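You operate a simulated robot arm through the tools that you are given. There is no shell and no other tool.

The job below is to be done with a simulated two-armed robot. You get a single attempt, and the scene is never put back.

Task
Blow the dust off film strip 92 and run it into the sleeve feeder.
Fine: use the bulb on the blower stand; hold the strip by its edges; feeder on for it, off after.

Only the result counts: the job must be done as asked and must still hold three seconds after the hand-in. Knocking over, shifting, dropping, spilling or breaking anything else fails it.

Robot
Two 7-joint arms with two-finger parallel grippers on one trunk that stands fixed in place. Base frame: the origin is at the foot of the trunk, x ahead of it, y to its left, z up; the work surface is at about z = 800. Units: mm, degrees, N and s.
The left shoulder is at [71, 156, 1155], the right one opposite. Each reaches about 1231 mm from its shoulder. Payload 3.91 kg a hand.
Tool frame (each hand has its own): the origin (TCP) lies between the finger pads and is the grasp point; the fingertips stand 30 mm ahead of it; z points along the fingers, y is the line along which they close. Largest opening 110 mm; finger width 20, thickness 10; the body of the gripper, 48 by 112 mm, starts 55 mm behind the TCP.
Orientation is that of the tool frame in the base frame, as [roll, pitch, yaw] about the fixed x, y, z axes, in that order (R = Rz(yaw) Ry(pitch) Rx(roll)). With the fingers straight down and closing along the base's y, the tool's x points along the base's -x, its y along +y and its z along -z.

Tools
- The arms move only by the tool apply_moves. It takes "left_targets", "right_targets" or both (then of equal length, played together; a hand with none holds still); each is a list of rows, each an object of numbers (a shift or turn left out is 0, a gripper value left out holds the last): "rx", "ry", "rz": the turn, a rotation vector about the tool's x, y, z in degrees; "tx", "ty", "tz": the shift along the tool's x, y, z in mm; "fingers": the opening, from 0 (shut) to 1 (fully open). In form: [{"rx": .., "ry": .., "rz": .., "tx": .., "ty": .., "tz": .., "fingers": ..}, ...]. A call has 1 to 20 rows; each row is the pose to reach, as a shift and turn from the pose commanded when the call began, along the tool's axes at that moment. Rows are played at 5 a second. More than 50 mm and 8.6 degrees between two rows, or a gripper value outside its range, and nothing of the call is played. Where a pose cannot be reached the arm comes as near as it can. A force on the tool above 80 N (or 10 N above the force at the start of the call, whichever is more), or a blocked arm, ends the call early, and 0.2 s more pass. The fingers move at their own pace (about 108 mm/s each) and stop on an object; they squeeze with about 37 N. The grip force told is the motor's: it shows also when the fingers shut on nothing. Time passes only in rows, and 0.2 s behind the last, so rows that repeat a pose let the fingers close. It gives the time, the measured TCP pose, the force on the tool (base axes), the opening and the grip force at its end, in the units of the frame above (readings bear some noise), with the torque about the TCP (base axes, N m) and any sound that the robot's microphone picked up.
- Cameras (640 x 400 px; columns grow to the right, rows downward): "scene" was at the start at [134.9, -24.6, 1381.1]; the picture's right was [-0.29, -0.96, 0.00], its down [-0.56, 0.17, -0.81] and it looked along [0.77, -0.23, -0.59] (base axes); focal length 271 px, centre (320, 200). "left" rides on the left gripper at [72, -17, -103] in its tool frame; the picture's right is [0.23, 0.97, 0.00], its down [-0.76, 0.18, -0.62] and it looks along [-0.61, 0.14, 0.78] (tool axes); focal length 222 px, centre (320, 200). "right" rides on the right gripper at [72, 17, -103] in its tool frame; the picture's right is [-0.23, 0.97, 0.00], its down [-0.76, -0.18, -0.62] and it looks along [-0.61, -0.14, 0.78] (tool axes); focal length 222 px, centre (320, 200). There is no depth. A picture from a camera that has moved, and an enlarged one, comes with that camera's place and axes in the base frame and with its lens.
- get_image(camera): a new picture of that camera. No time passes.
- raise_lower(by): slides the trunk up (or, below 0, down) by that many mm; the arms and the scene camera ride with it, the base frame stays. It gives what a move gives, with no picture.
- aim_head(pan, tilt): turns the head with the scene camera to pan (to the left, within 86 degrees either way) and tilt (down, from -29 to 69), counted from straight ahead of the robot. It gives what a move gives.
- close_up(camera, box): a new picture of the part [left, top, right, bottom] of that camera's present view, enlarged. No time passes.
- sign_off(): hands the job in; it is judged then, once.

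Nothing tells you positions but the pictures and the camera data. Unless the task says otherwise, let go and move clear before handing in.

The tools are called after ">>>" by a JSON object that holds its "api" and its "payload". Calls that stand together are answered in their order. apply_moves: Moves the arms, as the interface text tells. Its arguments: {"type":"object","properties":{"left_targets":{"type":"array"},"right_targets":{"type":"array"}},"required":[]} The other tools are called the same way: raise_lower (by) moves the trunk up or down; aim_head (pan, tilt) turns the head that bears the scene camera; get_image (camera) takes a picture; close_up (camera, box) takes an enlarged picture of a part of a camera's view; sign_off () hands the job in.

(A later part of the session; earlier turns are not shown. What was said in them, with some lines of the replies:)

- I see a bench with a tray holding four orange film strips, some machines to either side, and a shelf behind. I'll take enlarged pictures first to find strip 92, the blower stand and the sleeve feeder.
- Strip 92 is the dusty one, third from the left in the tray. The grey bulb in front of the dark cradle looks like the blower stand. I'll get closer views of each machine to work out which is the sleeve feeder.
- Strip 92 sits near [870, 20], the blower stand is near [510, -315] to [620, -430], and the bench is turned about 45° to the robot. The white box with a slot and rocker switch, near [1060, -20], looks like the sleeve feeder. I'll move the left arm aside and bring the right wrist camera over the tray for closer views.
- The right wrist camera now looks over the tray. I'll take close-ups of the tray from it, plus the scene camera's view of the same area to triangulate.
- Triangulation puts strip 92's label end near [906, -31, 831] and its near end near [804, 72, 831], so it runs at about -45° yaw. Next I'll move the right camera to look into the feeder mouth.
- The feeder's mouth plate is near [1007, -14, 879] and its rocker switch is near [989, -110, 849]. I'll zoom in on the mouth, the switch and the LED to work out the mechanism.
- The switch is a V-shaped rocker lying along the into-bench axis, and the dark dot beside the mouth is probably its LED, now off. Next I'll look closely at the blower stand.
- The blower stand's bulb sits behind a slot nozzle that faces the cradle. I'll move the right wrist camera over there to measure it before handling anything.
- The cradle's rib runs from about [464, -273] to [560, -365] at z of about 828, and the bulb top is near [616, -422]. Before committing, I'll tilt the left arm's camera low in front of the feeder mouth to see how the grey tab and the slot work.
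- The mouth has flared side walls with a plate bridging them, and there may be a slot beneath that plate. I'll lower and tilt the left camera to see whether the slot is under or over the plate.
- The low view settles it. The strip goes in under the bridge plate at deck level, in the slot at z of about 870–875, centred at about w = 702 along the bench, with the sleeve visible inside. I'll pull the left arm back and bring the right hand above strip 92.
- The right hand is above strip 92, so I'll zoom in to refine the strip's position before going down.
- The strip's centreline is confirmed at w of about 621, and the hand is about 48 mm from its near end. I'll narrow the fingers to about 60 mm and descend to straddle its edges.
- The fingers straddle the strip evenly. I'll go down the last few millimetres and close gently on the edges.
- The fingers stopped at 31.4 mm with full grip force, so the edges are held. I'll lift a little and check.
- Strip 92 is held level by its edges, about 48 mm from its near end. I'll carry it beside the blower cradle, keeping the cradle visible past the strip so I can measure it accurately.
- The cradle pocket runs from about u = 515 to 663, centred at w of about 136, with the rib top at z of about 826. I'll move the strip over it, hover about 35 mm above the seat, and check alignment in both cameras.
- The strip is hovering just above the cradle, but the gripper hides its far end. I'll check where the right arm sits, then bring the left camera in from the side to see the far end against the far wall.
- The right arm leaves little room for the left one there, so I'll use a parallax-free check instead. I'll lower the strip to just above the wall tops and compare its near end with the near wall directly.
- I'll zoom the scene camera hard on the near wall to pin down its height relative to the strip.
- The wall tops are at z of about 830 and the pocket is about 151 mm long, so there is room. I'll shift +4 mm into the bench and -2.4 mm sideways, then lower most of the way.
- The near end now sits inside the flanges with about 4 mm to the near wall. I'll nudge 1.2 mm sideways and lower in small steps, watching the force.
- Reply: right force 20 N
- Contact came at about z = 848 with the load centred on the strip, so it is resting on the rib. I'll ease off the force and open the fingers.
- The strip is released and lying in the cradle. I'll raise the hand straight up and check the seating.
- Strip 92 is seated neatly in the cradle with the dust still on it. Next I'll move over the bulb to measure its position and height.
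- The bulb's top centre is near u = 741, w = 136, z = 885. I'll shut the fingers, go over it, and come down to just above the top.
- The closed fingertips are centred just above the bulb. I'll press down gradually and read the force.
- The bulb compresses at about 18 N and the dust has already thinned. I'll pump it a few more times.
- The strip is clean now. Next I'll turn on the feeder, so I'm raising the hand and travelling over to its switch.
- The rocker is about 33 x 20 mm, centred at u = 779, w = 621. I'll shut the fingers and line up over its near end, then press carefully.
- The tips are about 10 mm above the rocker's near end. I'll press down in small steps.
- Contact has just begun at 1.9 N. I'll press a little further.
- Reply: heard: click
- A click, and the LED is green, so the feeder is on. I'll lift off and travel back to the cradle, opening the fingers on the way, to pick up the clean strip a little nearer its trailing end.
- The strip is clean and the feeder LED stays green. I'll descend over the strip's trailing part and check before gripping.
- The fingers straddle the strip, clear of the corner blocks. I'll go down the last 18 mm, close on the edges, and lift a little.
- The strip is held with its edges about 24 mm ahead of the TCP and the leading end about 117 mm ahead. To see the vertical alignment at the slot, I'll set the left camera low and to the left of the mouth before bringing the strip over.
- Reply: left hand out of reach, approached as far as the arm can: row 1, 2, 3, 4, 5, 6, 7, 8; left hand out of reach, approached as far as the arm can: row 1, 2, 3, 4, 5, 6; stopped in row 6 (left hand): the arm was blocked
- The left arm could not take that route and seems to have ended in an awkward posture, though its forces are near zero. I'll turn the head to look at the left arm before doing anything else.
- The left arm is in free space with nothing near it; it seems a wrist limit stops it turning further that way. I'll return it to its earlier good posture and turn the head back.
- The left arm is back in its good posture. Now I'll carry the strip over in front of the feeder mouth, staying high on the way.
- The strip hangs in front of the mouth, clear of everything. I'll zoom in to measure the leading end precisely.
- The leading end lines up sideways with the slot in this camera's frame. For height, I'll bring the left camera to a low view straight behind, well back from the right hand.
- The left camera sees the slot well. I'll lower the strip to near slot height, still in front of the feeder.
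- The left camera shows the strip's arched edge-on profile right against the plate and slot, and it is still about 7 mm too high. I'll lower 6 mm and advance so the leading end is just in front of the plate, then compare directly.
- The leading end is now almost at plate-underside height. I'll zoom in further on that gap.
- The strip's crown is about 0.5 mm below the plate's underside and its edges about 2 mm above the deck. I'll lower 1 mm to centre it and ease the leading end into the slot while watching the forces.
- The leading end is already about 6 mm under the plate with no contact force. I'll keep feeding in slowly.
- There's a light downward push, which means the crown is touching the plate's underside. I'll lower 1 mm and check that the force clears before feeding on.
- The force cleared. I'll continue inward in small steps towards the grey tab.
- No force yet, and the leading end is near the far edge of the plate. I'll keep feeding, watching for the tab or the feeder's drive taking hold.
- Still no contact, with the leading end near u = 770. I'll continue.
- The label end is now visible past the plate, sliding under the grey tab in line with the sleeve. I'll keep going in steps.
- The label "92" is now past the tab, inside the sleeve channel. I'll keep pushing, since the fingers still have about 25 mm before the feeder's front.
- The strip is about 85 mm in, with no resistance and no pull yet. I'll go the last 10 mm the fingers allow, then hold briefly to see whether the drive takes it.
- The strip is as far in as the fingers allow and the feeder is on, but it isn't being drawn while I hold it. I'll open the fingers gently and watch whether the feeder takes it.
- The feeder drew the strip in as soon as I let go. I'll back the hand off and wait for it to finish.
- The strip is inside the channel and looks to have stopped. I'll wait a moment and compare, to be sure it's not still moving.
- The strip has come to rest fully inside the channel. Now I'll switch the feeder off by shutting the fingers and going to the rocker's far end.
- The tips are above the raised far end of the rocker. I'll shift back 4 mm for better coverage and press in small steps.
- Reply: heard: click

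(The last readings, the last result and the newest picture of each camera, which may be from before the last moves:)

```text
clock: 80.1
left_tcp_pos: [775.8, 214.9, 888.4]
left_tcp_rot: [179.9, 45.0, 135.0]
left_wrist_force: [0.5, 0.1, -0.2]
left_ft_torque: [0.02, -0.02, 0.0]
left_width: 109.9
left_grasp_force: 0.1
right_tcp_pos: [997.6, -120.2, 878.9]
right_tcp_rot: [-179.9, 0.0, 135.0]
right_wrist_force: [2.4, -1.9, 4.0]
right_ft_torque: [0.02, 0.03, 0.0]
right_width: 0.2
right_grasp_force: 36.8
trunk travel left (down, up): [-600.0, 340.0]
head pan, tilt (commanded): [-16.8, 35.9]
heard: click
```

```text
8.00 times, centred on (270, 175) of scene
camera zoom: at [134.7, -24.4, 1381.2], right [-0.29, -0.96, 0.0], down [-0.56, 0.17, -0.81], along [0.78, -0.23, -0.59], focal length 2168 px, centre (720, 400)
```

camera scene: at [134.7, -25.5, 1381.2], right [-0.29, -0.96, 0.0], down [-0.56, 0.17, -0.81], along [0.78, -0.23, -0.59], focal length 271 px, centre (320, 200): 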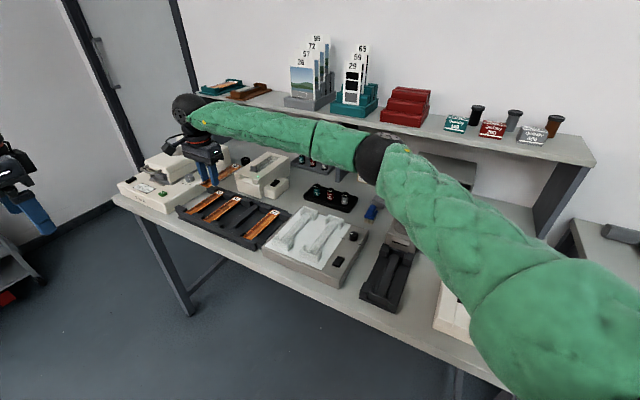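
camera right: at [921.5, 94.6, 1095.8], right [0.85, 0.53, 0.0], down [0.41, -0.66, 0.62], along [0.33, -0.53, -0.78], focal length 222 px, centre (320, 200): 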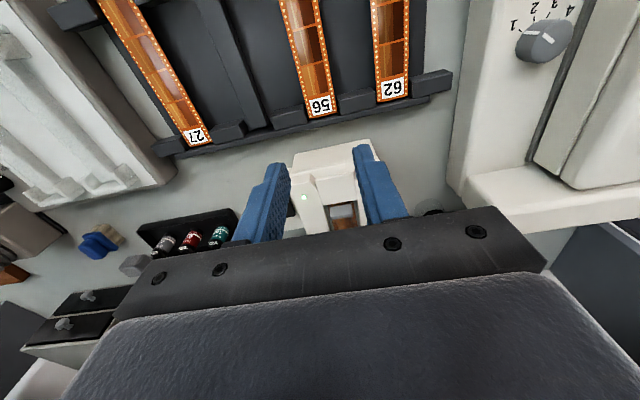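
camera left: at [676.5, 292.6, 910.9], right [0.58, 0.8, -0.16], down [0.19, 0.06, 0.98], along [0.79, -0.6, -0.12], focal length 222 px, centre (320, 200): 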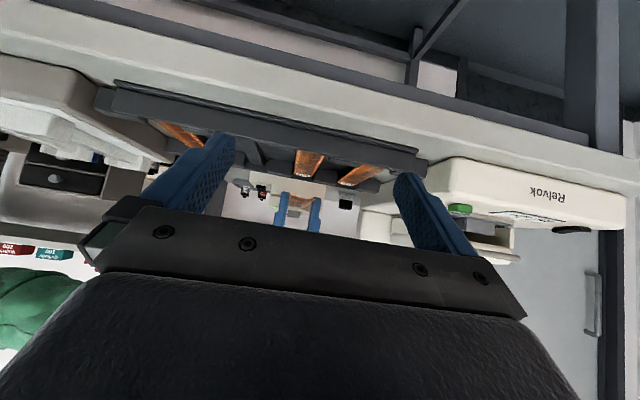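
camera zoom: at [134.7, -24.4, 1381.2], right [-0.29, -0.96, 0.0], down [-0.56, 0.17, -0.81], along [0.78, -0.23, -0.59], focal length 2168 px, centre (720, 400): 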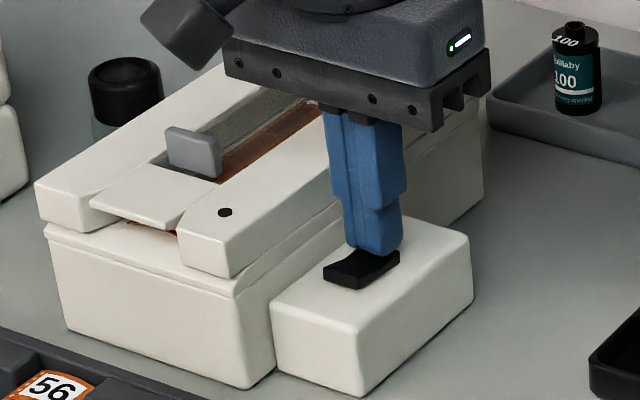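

A click, and the LED is dark, so the feeder is off. I'll lift the right hand clear and pull the left arm back.

>>> {"api": "apply_moves", "payload": {"right_targets": [{"tz": -15}, {"tz": -55}, {"tz": -95}, {"tz": -135}, {"tx": 30, "ty": -30, "tz": -145}, {"tx": 60, "ty": -60, "tz": -155}, {"tx": 90, "ty": -90, "tz": -165}], "left_targets": [{"ty": 2, "tz": -40, "ry": 6.4}, {"ty": 4, "tz": -80, "ry": 12.9}, {"ty": 6, "tz": -120, "ry": 19.3}, {"ty": 8, "tz": -160, "ry": 25.7}, {"ty": 10, "tz": -200, "ry": 32.1}, {"ty": 12, "tz": -240, "ry": 38.6}, {"ty": 13.5, "tz": -280, "ry": 45}]}}

>>> {"api": "get_image", "payload": {"camera": "scene"}}

>>> {"api": "close_up", "payload": {"camera": "scene", "box": [225, 145, 295, 200]}}

>>> {"api": "get_image", "payload": {"camera": "right"}}

```text
clock: 81.7
left_tcp_pos: [644.7, 365.2, 1086.1]
left_tcp_rot: [179.8, 0.0, 135.0]
left_wrist_force: [-0.2, -0.2, 0.0]
left_ft_torque: [0.04, -0.01, -0.03]
left_width: 110.1
left_grasp_force: 0.2
right_tcp_pos: [868.9, -118.8, 1044.2]
right_tcp_rot: [179.9, 0.0, 135.1]
right_wrist_force: [-0.4, -0.1, 0.5]
right_ft_torque: [0.02, 0.02, -0.02]
right_width: 0.2
right_grasp_force: 36.7
trunk travel left (down, up): [-600.0, 340.0]
head pan, tilt (commanded): [-16.8, 35.9]
```

```text
taken
camera scene: at [133.3, -25.3, 1381.4], right [-0.29, -0.96, 0.0], down [-0.56, 0.17, -0.81], along [0.78, -0.23, -0.59], focal length 271 px, centre (320, 200)
```

scene: 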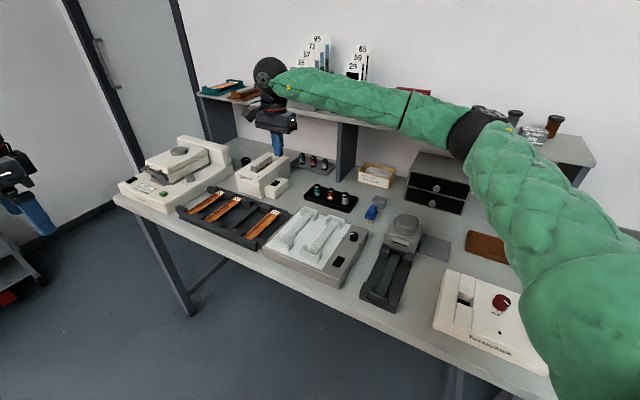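

```text
7.27 times, centred on (260, 172) of scene
camera zoom: at [133.3, -25.3, 1381.4], right [-0.29, -0.96, 0.0], down [-0.56, 0.17, -0.81], along [0.78, -0.23, -0.59], focal length 1971 px, centre (756, 400)
```

zoom: 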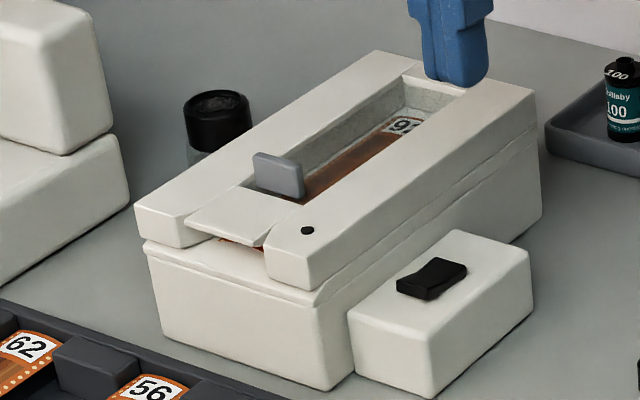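

```text
taken
camera right: at [829.5, -57.3, 1147.4], right [0.85, 0.53, 0.0], down [0.41, -0.66, 0.62], along [0.33, -0.53, -0.78], focal length 222 px, centre (320, 200)
```

right: 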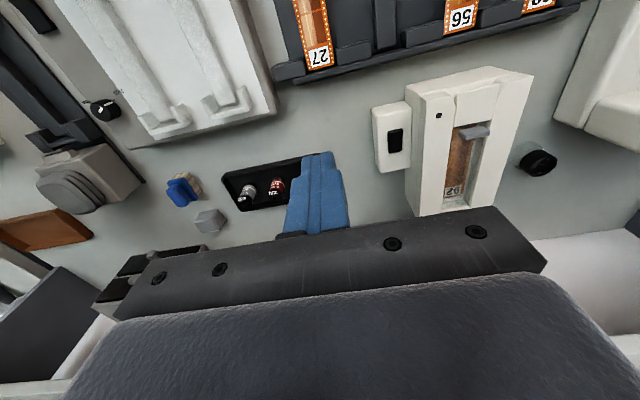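

The feeder is off and the strip lies fully inside the sleeve channel, with its trailing end about 8 mm behind the plate's front edge. I'll do a last check of the whole bench before handing in.

>>> {"api": "close_up", "payload": {"camera": "right", "box": [370, 60, 550, 225]}}

>>> {"api": "close_up", "payload": {"camera": "scene", "box": [170, 170, 300, 260]}}

>>> {"api": "close_up", "payload": {"camera": "scene", "box": [290, 150, 460, 315]}}

```text
2.42 times, centred on (460, 142) of right
camera zoom: at [829.5, -57.3, 1147.4], right [0.85, 0.53, 0.0], down [0.41, -0.66, 0.62], along [0.33, -0.53, -0.78], focal length 538 px, centre (-19, 339)
```

zoom: 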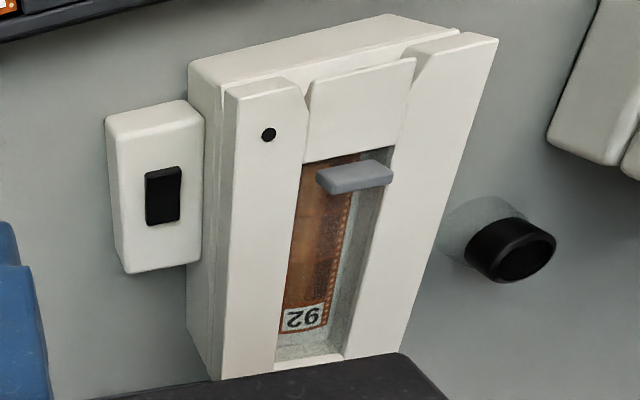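

```text
4.44 times, centred on (235, 215) of scene
camera zoom: at [133.3, -25.3, 1381.4], right [-0.29, -0.96, 0.0], down [-0.56, 0.17, -0.81], along [0.78, -0.23, -0.59], focal length 1204 px, centre (698, 133)
```

zoom: 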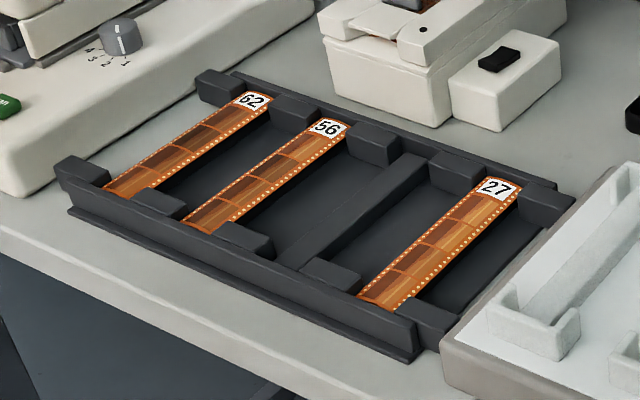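

```text
2.42 times, centred on (375, 232) of scene
camera zoom: at [133.3, -25.3, 1381.4], right [-0.29, -0.96, 0.0], down [-0.56, 0.17, -0.81], along [0.78, -0.23, -0.59], focal length 657 px, centre (187, 121)
```

zoom: 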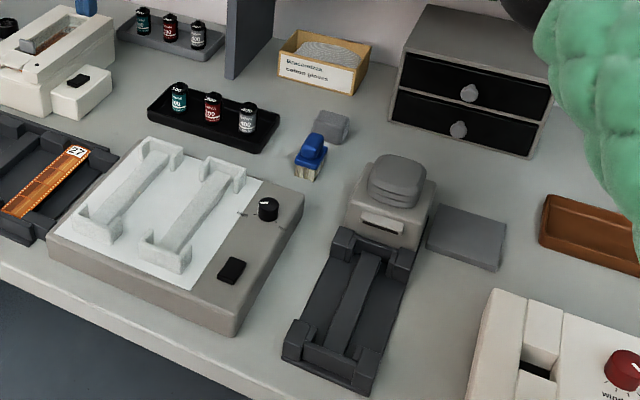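

Strip 92 is clean and lying inside the sleeve, the feeder is off, everything else is where it was, and both hands are clear. I'm handing in now.

>>> {"api": "sign_off", "payload": {}}

```text
The job is handed in.
```

Film strip 92 is dusted and fed into the sleeve feeder, and I've handed the job in. No verdict came back at hand-in.

- **Dusting:** I set the strip in the blower stand's cradle and pressed the bulb three times. The close-ups then showed no dust left.
- **Handling:** I held the strip only by its edges, both when lifting it from the tray and when moving it to the feeder.
- **Feeding:** I switched the feeder on and its light went green. I guided the strip under the plate, and the feeder drew it in once I let go. It stopped with its trailing end about 8 mm inside the mouth.
- **Switching off:** The switch clicked and the light went dark.

In the last pictures the other three strips and everything else on the bench looked undisturbed. Both hands are clear.
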